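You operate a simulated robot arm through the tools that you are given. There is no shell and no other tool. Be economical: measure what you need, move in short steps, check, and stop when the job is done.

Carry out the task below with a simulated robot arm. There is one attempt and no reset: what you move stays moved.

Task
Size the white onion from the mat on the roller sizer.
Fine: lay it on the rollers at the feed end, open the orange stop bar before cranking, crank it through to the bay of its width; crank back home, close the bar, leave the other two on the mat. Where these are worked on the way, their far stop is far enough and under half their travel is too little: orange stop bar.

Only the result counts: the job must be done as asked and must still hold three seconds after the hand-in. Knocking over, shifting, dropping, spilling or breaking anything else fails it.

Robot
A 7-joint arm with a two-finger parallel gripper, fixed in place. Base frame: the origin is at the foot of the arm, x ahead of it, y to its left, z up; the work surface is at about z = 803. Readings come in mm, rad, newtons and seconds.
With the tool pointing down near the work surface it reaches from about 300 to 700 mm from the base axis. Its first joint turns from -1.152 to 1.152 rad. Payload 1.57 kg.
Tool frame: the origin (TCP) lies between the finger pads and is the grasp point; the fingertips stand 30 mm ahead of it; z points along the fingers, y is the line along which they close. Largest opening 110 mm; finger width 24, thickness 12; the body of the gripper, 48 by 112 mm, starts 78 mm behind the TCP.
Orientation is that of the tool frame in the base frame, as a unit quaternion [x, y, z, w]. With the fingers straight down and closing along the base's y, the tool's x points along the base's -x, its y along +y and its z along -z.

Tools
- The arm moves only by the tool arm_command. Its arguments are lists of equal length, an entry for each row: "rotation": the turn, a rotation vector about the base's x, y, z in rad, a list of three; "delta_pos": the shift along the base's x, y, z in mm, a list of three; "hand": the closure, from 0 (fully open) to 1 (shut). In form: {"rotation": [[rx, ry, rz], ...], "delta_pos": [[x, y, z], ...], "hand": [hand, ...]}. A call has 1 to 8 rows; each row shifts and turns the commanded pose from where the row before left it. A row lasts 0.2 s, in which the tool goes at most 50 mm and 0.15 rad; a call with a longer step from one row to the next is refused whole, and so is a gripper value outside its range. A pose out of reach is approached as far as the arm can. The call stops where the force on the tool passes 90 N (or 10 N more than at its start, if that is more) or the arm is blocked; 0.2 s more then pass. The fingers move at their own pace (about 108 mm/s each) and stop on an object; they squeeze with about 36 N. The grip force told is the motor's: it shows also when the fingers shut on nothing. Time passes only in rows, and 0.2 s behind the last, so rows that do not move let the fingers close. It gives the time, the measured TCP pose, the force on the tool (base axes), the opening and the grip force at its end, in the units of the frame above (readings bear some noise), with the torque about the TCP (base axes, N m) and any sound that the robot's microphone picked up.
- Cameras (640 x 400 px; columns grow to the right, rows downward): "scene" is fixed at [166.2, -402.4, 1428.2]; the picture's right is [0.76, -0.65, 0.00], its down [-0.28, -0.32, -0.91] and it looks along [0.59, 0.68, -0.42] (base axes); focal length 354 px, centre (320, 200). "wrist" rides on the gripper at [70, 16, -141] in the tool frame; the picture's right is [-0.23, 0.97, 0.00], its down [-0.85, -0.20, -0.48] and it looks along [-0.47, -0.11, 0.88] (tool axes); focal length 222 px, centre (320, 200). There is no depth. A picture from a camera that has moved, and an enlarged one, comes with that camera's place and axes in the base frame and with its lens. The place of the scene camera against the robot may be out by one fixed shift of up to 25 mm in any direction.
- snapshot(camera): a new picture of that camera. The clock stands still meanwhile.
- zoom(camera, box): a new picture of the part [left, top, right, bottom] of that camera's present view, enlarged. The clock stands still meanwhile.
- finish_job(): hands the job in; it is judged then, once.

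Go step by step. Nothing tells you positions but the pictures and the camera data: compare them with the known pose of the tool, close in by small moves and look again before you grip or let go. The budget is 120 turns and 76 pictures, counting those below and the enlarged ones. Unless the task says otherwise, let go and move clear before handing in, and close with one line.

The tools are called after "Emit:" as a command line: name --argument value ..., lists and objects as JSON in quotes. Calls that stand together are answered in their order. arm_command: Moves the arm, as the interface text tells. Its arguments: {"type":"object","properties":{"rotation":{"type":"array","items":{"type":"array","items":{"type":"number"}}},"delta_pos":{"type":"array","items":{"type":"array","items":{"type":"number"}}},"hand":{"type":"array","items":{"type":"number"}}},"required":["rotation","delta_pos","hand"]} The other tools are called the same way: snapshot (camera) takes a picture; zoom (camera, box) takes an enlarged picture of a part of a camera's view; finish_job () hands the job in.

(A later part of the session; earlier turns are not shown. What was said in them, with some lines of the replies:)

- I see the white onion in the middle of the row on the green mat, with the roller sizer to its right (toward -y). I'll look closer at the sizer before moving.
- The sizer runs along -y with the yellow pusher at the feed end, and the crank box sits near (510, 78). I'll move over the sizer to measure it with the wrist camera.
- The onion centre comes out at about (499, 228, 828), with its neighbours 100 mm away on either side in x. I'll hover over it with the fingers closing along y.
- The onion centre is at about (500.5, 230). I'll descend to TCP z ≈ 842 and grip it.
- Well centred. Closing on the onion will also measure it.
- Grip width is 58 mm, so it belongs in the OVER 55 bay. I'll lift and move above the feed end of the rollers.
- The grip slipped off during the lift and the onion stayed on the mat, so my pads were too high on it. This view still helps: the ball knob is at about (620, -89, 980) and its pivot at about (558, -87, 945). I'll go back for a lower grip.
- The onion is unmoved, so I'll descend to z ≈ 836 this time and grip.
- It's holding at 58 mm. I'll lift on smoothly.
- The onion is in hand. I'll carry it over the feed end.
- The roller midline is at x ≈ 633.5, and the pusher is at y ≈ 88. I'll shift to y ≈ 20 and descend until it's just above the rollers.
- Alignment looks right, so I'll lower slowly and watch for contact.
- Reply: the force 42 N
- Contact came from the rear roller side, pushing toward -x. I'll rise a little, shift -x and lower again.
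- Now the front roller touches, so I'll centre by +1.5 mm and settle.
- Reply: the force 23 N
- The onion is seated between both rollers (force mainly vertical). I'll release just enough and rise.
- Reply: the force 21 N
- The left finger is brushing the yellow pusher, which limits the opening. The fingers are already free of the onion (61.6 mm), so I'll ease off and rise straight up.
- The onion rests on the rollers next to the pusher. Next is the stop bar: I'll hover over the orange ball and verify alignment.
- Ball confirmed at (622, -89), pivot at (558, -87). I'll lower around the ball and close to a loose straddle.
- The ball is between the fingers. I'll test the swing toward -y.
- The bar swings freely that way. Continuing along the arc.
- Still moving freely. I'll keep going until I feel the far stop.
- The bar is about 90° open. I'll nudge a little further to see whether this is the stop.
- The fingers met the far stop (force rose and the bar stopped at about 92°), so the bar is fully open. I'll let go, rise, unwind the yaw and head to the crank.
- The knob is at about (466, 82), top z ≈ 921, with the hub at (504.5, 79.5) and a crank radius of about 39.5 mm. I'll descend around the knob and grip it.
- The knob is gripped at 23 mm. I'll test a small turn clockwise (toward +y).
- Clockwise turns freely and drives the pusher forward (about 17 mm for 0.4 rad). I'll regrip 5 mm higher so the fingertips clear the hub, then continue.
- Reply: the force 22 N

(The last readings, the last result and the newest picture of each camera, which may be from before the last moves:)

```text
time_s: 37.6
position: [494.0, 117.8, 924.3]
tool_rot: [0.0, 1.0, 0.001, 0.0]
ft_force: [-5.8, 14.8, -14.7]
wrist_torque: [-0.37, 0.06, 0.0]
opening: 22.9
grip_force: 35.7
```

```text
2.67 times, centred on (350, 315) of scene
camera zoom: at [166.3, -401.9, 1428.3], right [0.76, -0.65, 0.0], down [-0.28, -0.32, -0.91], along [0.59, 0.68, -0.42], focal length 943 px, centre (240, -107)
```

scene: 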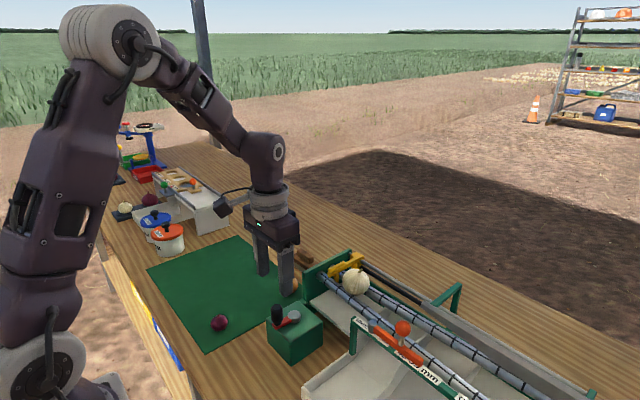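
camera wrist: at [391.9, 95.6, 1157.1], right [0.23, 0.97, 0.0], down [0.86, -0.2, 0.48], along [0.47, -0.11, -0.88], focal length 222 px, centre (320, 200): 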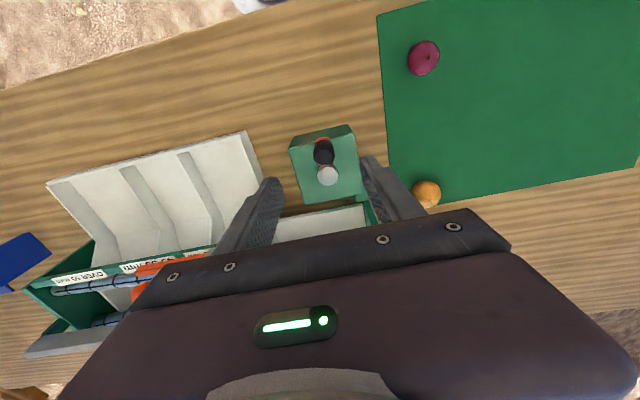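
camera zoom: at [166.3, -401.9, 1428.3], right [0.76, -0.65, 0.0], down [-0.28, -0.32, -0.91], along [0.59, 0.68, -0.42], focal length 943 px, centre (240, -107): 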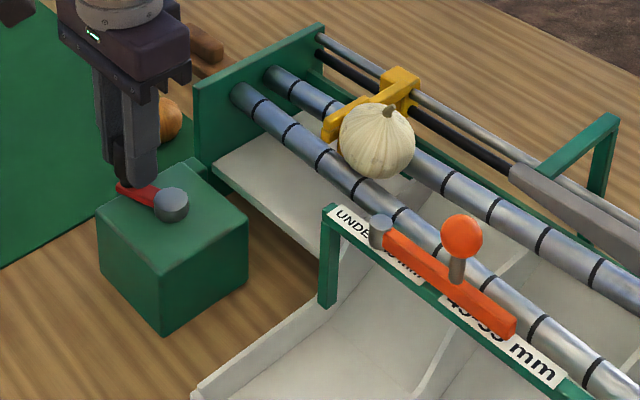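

The crank is driving the pusher and onion along. The forces suggest a slightly bigger circle (hub ≈ (507, 81), r ≈ 40.5), so I'll continue with that.

Emit:
arm_command --rotation '[[0, 0, 0], [0, 0, 0], [0, 0, 0], [0, 0, 0]]' --delta_pos '[[8.4, 4.0, 0], [8, 0.3, 0], [8, -1.3, 0], [7.6, -2.8, 0]]' --hand '[1, 1, 1, 1]'

Emit:
zoom --camera "scene" --box '[230, 240, 470, 390]'

```text
time_s: 38.6
position: [524.7, 114.8, 923.4]
tool_rot: [0.0, 1.0, -0.001, -0.001]
ft_force: [-6.0, -11.3, -10.4]
wrist_torque: [0.41, -0.82, 0.0]
opening: 23.4
grip_force: 35.6
```

```text
2.67 times, centred on (350, 315) of scene
camera zoom: at [166.2, -402.7, 1428.1], right [0.76, -0.65, 0.0], down [-0.28, -0.32, -0.91], along [0.59, 0.68, -0.42], focal length 943 px, centre (240, -107)
```

zoom: 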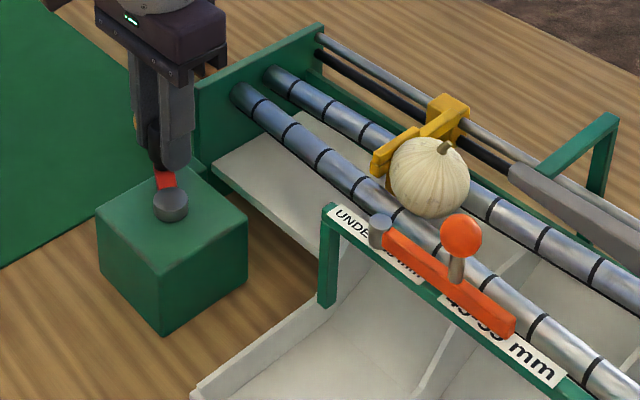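

Smooth so far. I've refined the circle to hub (505.7, 81.3), r = 38.7. Continuing.

Emit:
arm_command --rotation '[[0, 0, 0], [0, 0, 0], [0, 0, 0], [0, 0, 0], [0, 0, 0]]' --delta_pos '[[6.1, -5.5, 0], [5.3, -5.6, 0], [4.1, -6.6, 0], [2.7, -7.3, 0], [1.1, -7.6, 0]]' --hand '[1, 1, 1, 1, 1]'

Emit:
arm_command --rotation '[[0, 0, 0], [0, 0, 0], [0, 0, 0]]' --delta_pos '[[-0.3, -7.7, 0], [-1.9, -7.5, 0], [-3.3, -7, 0]]' --hand '[1, 1, 1]'

Emit:
zoom --camera "scene" --box '[260, 240, 500, 390]'

```text
time_s: 39.8
position: [544.9, 84.5, 923.0]
tool_rot: [0.002, 1.0, 0.0, 0.001]
ft_force: [6.7, 0.8, -18.9]
wrist_torque: [-0.6, -0.07, 0.0]
opening: 23.1
grip_force: 35.5
```

```text
time_s: 40.6
position: [541.0, 60.2, 924.1]
tool_rot: [0.001, 1.0, 0.0, 0.0]
ft_force: [13.4, -8.4, -12.0]
wrist_torque: [0.43, -0.33, -0.01]
opening: 22.7
grip_force: 35.6
```

```text
2.67 times, centred on (380, 315) of scene
camera zoom: at [166.8, -402.6, 1428.0], right [0.76, -0.65, 0.0], down [-0.28, -0.32, -0.91], along [0.59, 0.68, -0.42], focal length 943 px, centre (160, -107)
```

zoom: 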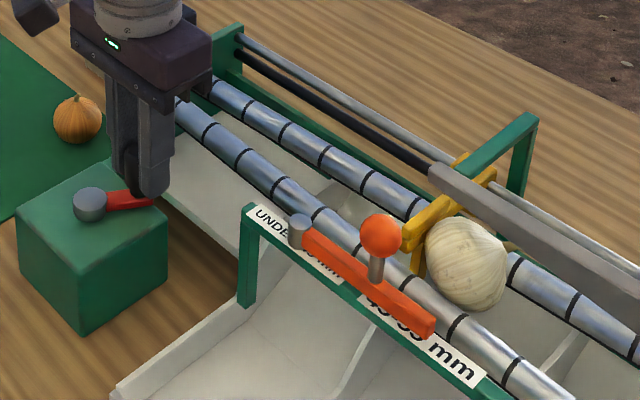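

The onion is now crossing the 45–55 zone and staying on the rollers. I'll continue cranking.

Emit:
arm_command --rotation '[[0, 0, 0], [0, 0, 0], [0, 0, 0], [0, 0, 0]]' --delta_pos '[[-3.3, -8, 0], [-6, -5.1, 0], [-6.9, -3.9, 0], [-7.5, -2.4, 0]]' --hand '[1, 1, 1, 1]'

Emit:
snapshot --camera "scene"

```text
time_s: 41.6
position: [515.1, 41.7, 924.0]
tool_rot: [0.0, 1.0, 0.0, 0.0]
ft_force: [5.5, -14.6, 11.5]
wrist_torque: [0.25, -0.3, -0.01]
opening: 23.4
grip_force: 35.4
```

```text
34 pictures are left
```

scene: 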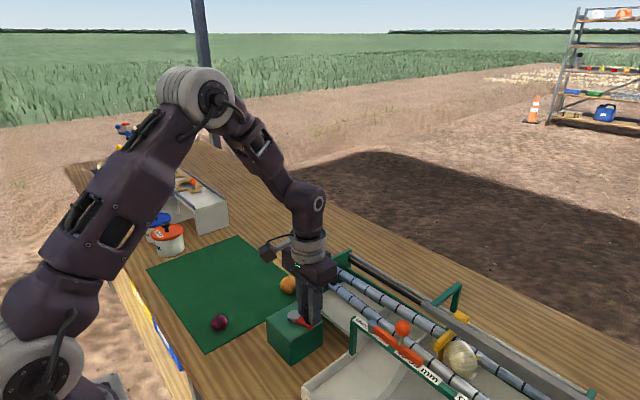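

Continuing the turn. The onion still rides ahead of the pusher.

Emit:
arm_command --rotation '[[0, 0, 0], [0, 0, 0], [0, 0, 0], [0, 0, 0]]' --delta_pos '[[-7.8, -1.3, 0], [-7.9, 0.7, 0], [-7.5, 2.2, 0], [-7, 3.7, 0]]' --hand '[1, 1, 1, 1]'

Emit:
zoom --camera "scene" --box '[320, 250, 560, 400]'

```text
time_s: 42.6
position: [483.0, 47.4, 922.1]
tool_rot: [0.0, 1.0, 0.0, -0.002]
ft_force: [-13.5, -16.3, 18.0]
wrist_torque: [-1.17, 1.09, 0.0]
opening: 23.0
grip_force: 35.4
```

```text
2.67 times, centred on (440, 325) of scene
camera zoom: at [165.6, -402.9, 1428.1], right [0.76, -0.65, 0.0], down [-0.28, -0.32, -0.91], along [0.59, 0.68, -0.42], focal length 943 px, centre (0, -133)
```

zoom: 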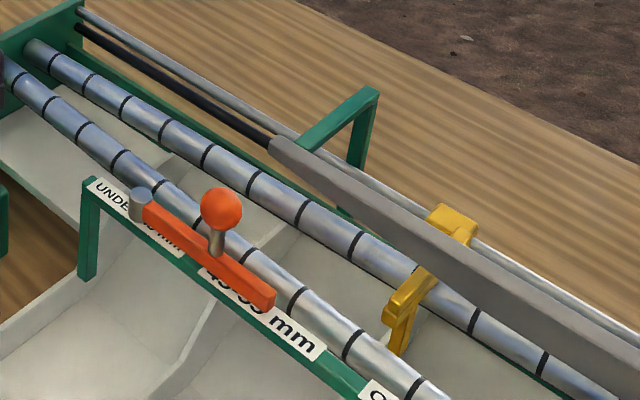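

The onion has dropped through near the pusher. I'll check where it landed.

Emit:
snapshot --camera "wrist"

Emit:
zoom --camera "scene" --box '[400, 300, 640, 400]'

```text
32 pictures are left
camera wrist: at [413.3, 64.0, 1065.3], right [0.23, 0.97, 0.0], down [0.86, -0.2, 0.47], along [0.46, -0.11, -0.88], focal length 222 px, centre (320, 200)
```

wrist: 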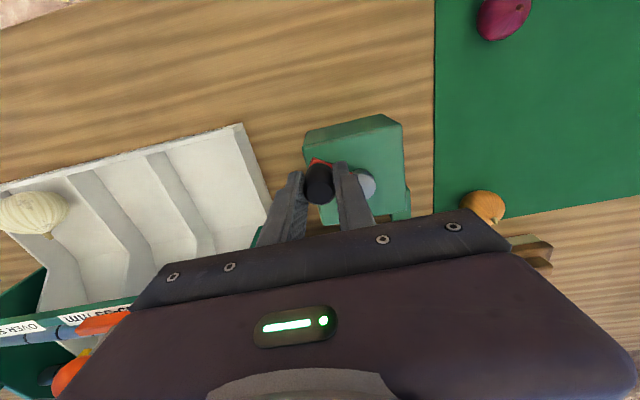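

```text
2.67 times, centred on (520, 350) of scene
camera zoom: at [165.6, -402.9, 1428.1], right [0.76, -0.65, 0.0], down [-0.28, -0.32, -0.91], along [0.59, 0.68, -0.42], focal length 943 px, centre (-213, -200)
```

zoom: 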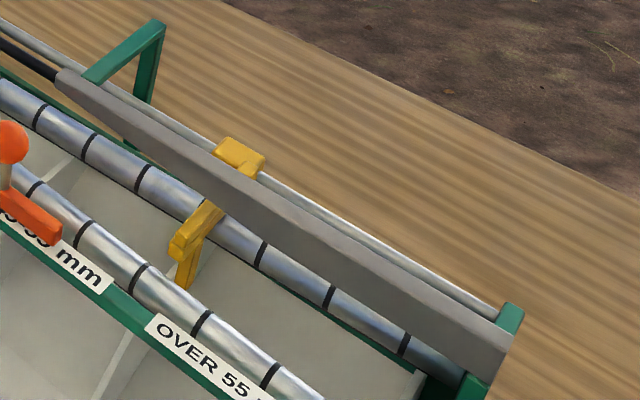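

The onion lies in the OVER 55 bay. Now I'll crank back the other way, retracing the circle.

Emit:
arm_command --rotation '[[0, 0, 0], [0, 0, 0], [0, 0, 0], [0, 0, 0], [0, 0, 0], [0, 0, 0]]' --delta_pos '[[5.9, -4.5, 0], [8.4, -2.5, 0], [8.8, -0.6, 0], [8.7, 1.4, 0], [8.1, 3.2, 0], [7.3, 4.8, 0]]' --hand '[1, 1, 1, 1, 1, 1]'

Emit:
snapshot --camera "scene"

```text
time_s: 44.0
position: [532.6, 51.2, 922.9]
tool_rot: [0.0, 1.0, 0.001, 0.0]
ft_force: [3.7, -4.7, -13.3]
wrist_torque: [-0.65, -0.75, -0.01]
opening: 22.9
grip_force: 35.2
```

```text
30 pictures are left
```

scene: 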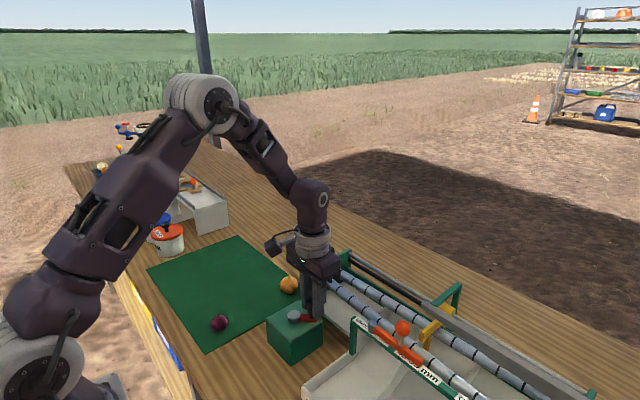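

The pusher is retracting, so I'll continue the reverse circle.

Emit:
arm_command --rotation '[[0, 0, 0], [0, 0, 0], [0, 0, 0], [0, 0, 0], [0, 0, 0], [0, 0, 0]]' --delta_pos '[[6, 6.0, 0], [4.5, 7.3, 0], [2.7, 8.3, 0], [0.9, 8.8, 0], [-1.1, 8.7, 0], [-2.9, 8.2, 0]]' --hand '[1, 1, 1, 1, 1, 1]'

Emit:
arm_command --rotation '[[0, 0, 0], [0, 0, 0], [0, 0, 0], [0, 0, 0], [0, 0, 0]]' --delta_pos '[[-4.7, 7.4, 0], [-6.1, 6.2, 0], [-7.4, 4.8, 0], [-8.2, 3, 0], [-8.7, 1.1, 0]]' --hand '[1, 1, 1, 1, 1]'

Emit:
snapshot --camera "scene"

```text
time_s: 45.4
position: [542.8, 97.6, 923.2]
tool_rot: [0.001, 1.0, 0.0, -0.001]
ft_force: [-2.2, -1.3, -15.6]
wrist_torque: [0.58, 0.14, -0.01]
opening: 22.9
grip_force: 35.3
```

```text
time_s: 46.6
position: [507.2, 119.1, 924.4]
tool_rot: [0.001, 1.0, 0.001, 0.001]
ft_force: [0.7, 5.4, -10.7]
wrist_torque: [-0.49, 0.18, -0.04]
opening: 22.4
grip_force: 35.1
```

```text
29 pictures are left
```

scene: 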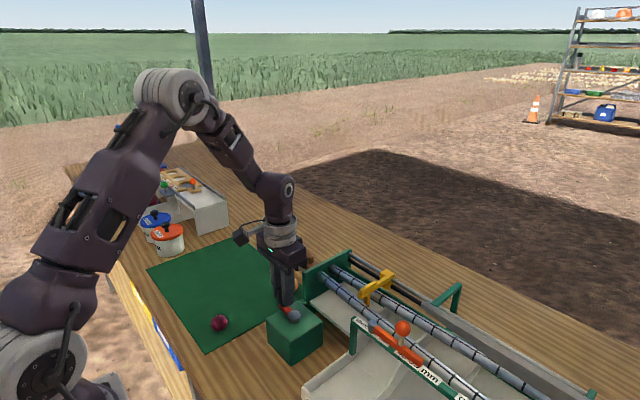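

Tracking well. I'll do the last quarter and push to the home stop.

Emit:
arm_command --rotation '[[0, 0, 0], [0, 0, 0], [0, 0, 0], [0, 0, 0], [0, 0, 0], [0, 0, 0], [0, 0, 0], [0, 0, 0]]' --delta_pos '[[-8.8, -0.8, 0], [-8.3, -2.7, 0], [-7.6, -4.4, 0], [-6.4, -6, 0], [-4.9, -7.2, 0], [-3.3, -8.2, 0], [-1.2, -6.6, 0], [-0.2, -3.2, 0]]' --hand '[1, 1, 1, 1, 1, 1, 1, 1]'

Emit:
zoom --camera "scene" --box '[230, 240, 430, 365]'

```text
time_s: 48.4
position: [466.7, 80.6, 924.2]
tool_rot: [0.0, 1.0, 0.0, 0.001]
ft_force: [3.5, 4.3, -2.3]
wrist_torque: [-0.13, 0.37, -0.01]
opening: 22.4
grip_force: 34.9
```

```text
3.20 times, centred on (330, 302) of scene
camera zoom: at [166.4, -402.3, 1428.2], right [0.76, -0.65, 0.0], down [-0.28, -0.32, -0.91], along [0.59, 0.68, -0.42], focal length 1132 px, centre (288, -128)
```

zoom: 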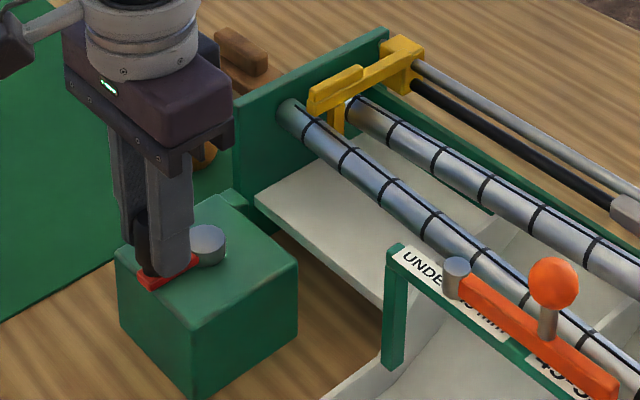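

The pusher is back at its original spot. A small extra nudge will confirm it is on the home stop.

Emit:
arm_command --rotation '[[0, 0, 0], [0, 0, 0]]' --delta_pos '[[0, -2, 0], [0, -1, 0]]' --hand '[1, 1]'

```text
time_s: 49.0
position: [467.4, 79.4, 924.1]
tool_rot: [-0.001, 1.0, 0.001, 0.001]
ft_force: [1.8, 26.9, -2.6]
wrist_torque: [0.16, -0.31, -0.04]
opening: 22.1
grip_force: 35.4
```

The home stop is confirmed (27 N resistance). I'll release, rise and go to the open bar's ball at about (557, -151), yawing to match.

Emit:
arm_command --rotation '[[0, 0, 0], [0, 0, 0], [0, 0, 0], [0, 0, 0], [0, 0, 0], [0, 0, 0], [0, 0, -0.1], [0, 0, -0.15]]' --delta_pos '[[0, 2.5, 0], [0, 0, 0], [0, 0, 0], [0, 0, 20], [0, 0, 40], [0, 0, 45], [8, -20, 25], [8, -20, 25]]' --hand '[0.9, 0.5, 0.4, 0.4, 0.4, 0.4, 0.4, 0.4]'

Emit:
arm_command --rotation '[[0, 0, -0.15], [0, 0, -0.15], [0, 0, -0.15], [0, 0, -0.15], [0, 0, -0.15], [0, 0, -0.15], [0, 0, -0.15], [0, 0, -0.15]]' --delta_pos '[[10, -26, 0], [10, -26, 0], [10, -26, 0], [10, -26, 0], [10, -26, 0], [10, -26, 0], [10, -26, 0], [4, -10, -20]]' --hand '[0.4, 0.4, 0.4, 0.4, 0.4, 0.4, 0.4, 0.4]'

Emit:
snapshot --camera "wrist"

```text
time_s: 50.8
position: [484.7, 39.1, 1077.5]
tool_rot: [0.127, 0.992, 0.0, 0.0]
ft_force: [-0.9, -0.4, 0.2]
wrist_torque: [0.04, 0.06, 0.02]
opening: 66.0
grip_force: 0.0
```

```text
time_s: 52.6
position: [556.5, -152.2, 1059.1]
tool_rot: [0.664, 0.747, 0.0, 0.001]
ft_force: [0.3, 0.5, -0.7]
wrist_torque: [-0.03, 0.0, -0.02]
opening: 66.2
grip_force: 0.1
```

```text
27 pictures are left
camera wrist: at [564.3, -81.6, 1199.7], right [0.99, -0.11, 0.0], down [-0.1, -0.87, 0.48], along [-0.05, -0.48, -0.88], focal length 222 px, centre (320, 200)
```

wrist: 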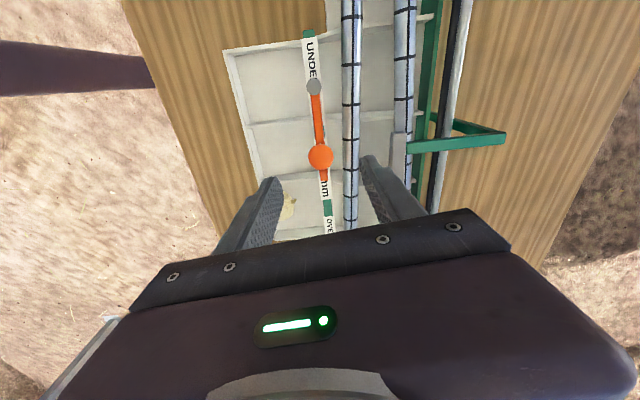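

The ball is at (557, -152), directly under the tool. I'll lower around it and form the loose straddle.

Emit:
arm_command --rotation '[[0, 0, -0.1], [0, 0, 0], [0, 0, 0], [0, 0, 0], [0, 0, 0]]' --delta_pos '[[0.5, 0.5, -25], [0, 0, -25], [0, 0, -23], [0, 0, 0], [0, 0, 0]]' --hand '[0.4, 0.4, 0.4, 0.69, 0.69]'

Emit:
snapshot --camera "wrist"

```text
time_s: 53.8
position: [558.0, -152.5, 985.8]
tool_rot: [0.7, 0.714, 0.0, 0.0]
ft_force: [-0.6, -0.1, 0.8]
wrist_torque: [0.02, 0.01, -0.02]
opening: 34.4
grip_force: 0.0
```

```text
26 pictures are left
camera wrist: at [572.1, -82.0, 1127.4], right [0.98, -0.21, 0.0], down [-0.18, -0.86, 0.48], along [-0.1, -0.47, -0.88], focal length 222 px, centre (320, 200)
```

wrist: 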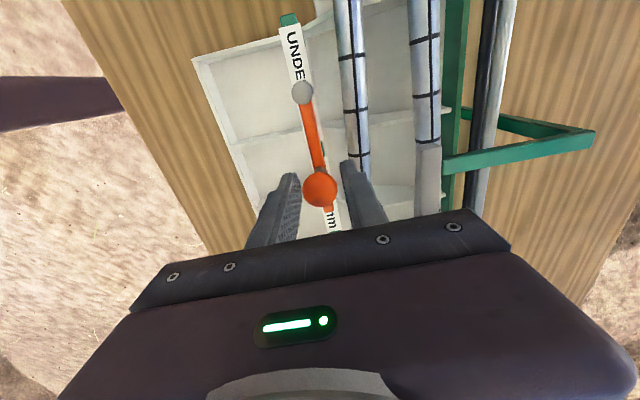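

Swinging the bar back closed along the reverse arc.

Emit:
arm_command --rotation '[[0, 0, 0.13], [0, 0, 0.13], [0, 0, 0.13], [0, 0, 0.13], [0, 0, 0.13], [0, 0, 0.13], [0, 0, 0.13], [0, 0, 0.13]]' --delta_pos '[[8.3, 1, 0], [8.2, 2.1, 0], [7.9, 3, 0], [7.5, 3.6, 0], [6.9, 4.6, 0], [6.3, 5.4, 0], [5.6, 6.2, 0], [4.7, 6.9, 0]]' --hand '[0.69, 0.69, 0.69, 0.69, 0.69, 0.69, 0.69, 0.69]'

Emit:
arm_command --rotation '[[0, 0, 0.13], [0, 0, 0.13], [0, 0, 0.13], [0, 0, 0.13]]' --delta_pos '[[3.7, 7.4, 0], [2.8, 7.8, 0], [1.6, 7.7, 0], [0.5, 7.5, 0]]' --hand '[0.69, 0.69, 0.69, 0.69]'

Emit:
snapshot --camera "wrist"

```text
time_s: 55.6
position: [613.1, -119.1, 986.2]
tool_rot: [0.252, 0.968, 0.0, 0.0]
ft_force: [0.2, -0.4, -0.7]
wrist_torque: [0.0, 0.01, 0.03]
opening: 34.4
grip_force: 0.3
```

```text
time_s: 56.6
position: [621.2, -88.3, 984.8]
tool_rot: [-0.006, 1.0, 0.0, 0.001]
ft_force: [0.7, 0.3, -0.4]
wrist_torque: [-0.02, 0.04, 0.0]
opening: 33.9
grip_force: 0.1
```

```text
25 pictures are left
camera wrist: at [551.0, -73.1, 1127.1], right [0.22, 0.98, 0.0], down [0.86, -0.19, 0.48], along [0.47, -0.1, -0.88], focal length 222 px, centre (320, 200)
```

wrist: 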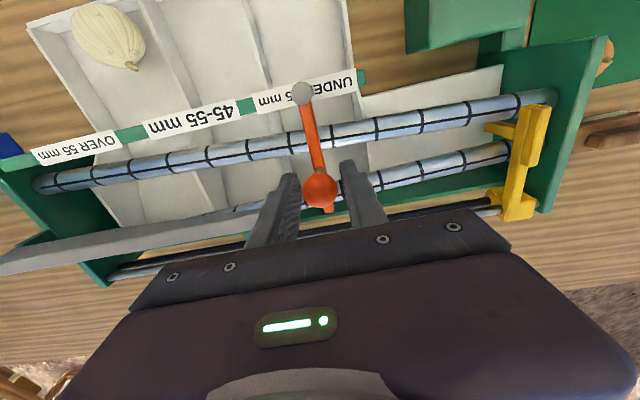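

The bar is nearly closed. I'll push a little more +y to its stop.

Emit:
arm_command --rotation '[[0, 0, 0.05], [0, 0, 0], [0, 0, 0]]' --delta_pos '[[0, 4, 0], [0, 3, 0], [0, 2, 0]]' --hand '[0.69, 0.69, 0.69]'

Emit:
snapshot --camera "wrist"

```text
time_s: 57.4
position: [620.2, -80.6, 985.9]
tool_rot: [-0.029, 1.0, -0.001, 0.0]
ft_force: [1.1, -7.5, -2.0]
wrist_torque: [0.04, -0.02, 0.03]
opening: 40.6
grip_force: 4.1
```

```text
24 pictures are left
camera wrist: at [550.2, -68.3, 1127.5], right [0.17, 0.99, 0.0], down [0.87, -0.15, 0.48], along [0.47, -0.08, -0.88], focal length 222 px, centre (320, 200)
```

wrist: 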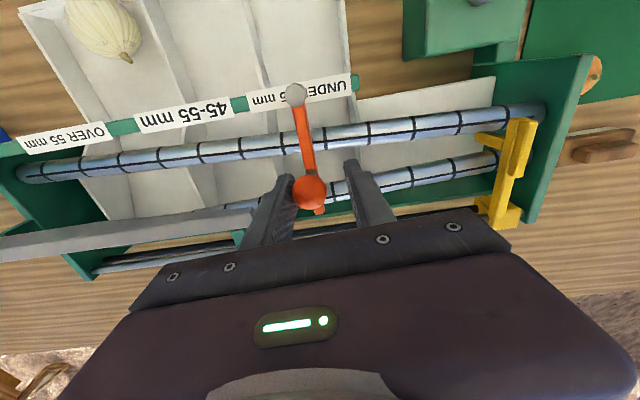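

The bar has reached its closed stop (the fingers were pushed open against it). I'll back off, open and rise clear, then check everything.

Emit:
arm_command --rotation '[[0, 0, 0], [0, 0, 0], [0, 0, 0], [0, 0, 0], [0, 0, 0], [0, 0, 0], [0, 0, 0], [0, 0, 0]]' --delta_pos '[[0, -6, 0], [0, 0, 0], [0, 0, 20], [0, 0, 40], [0, 0, 40], [-20, 0, 20], [-30, 0, 0], [0, 0, 0]]' --hand '[0.5, 0.4, 0.4, 0.4, 0.4, 0.4, 0.4, 0.4]'

Emit:
snapshot --camera "scene"

Emit:
snapshot --camera "wrist"

Emit:
zoom --camera "scene" --box '[200, 230, 480, 400]'

```text
time_s: 59.2
position: [570.9, -86.3, 1106.7]
tool_rot: [-0.03, 1.0, 0.0, 0.0]
ft_force: [0.4, 0.1, 0.3]
wrist_torque: [-0.01, 0.06, 0.02]
opening: 65.9
grip_force: 0.0
```

```text
23 pictures are left
```

scene: 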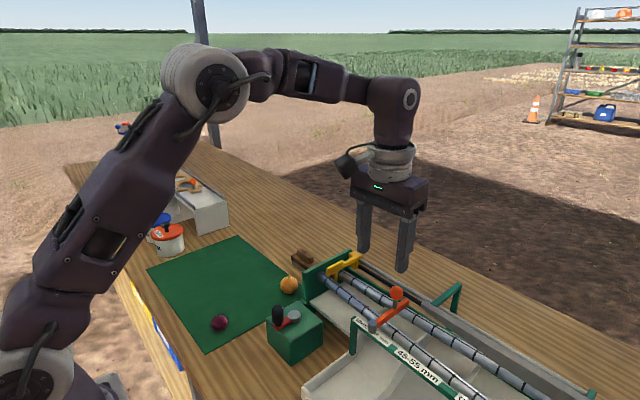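

```text
22 pictures are left
camera wrist: at [499.5, -73.0, 1247.6], right [0.17, 0.99, 0.0], down [0.87, -0.15, 0.48], along [0.47, -0.08, -0.88], focal length 222 px, centre (320, 200)
```

wrist: 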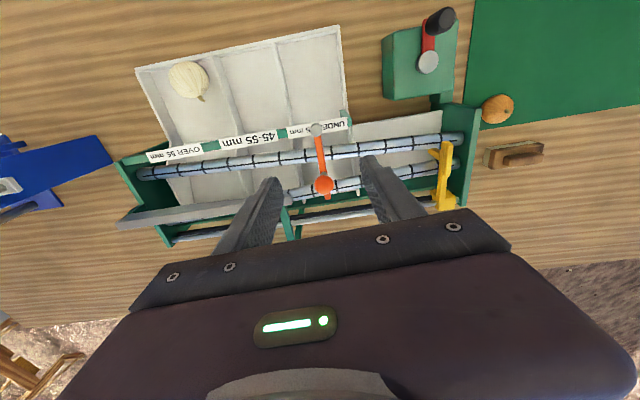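

```text
2.29 times, centred on (340, 315) of scene
camera zoom: at [166.2, -402.4, 1428.2], right [0.76, -0.65, 0.0], down [-0.28, -0.32, -0.91], along [0.59, 0.68, -0.42], focal length 808 px, centre (274, -63)
```

zoom: 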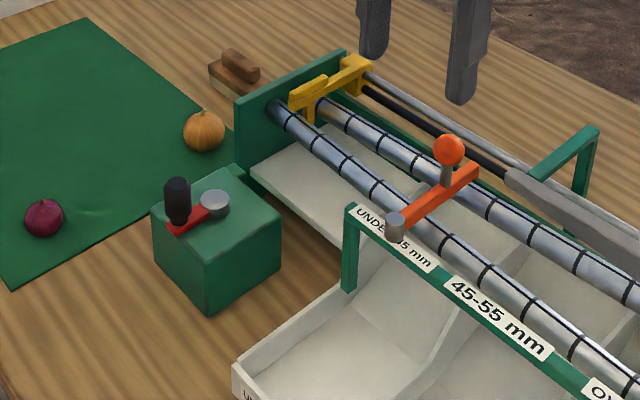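

The onion is in the OVER 55 bay. The pusher and crank are home and the bar is closed as at the start. The other two are unmoved on the mat and the hand is clear.

Emit:
finish_job

```text
The job is handed in.
```

The white onion measured 58 mm and now lies in the OVER 55 bay; the crank is home, the orange stop bar is closed, the other two are still on the mat, and the job is handed in.
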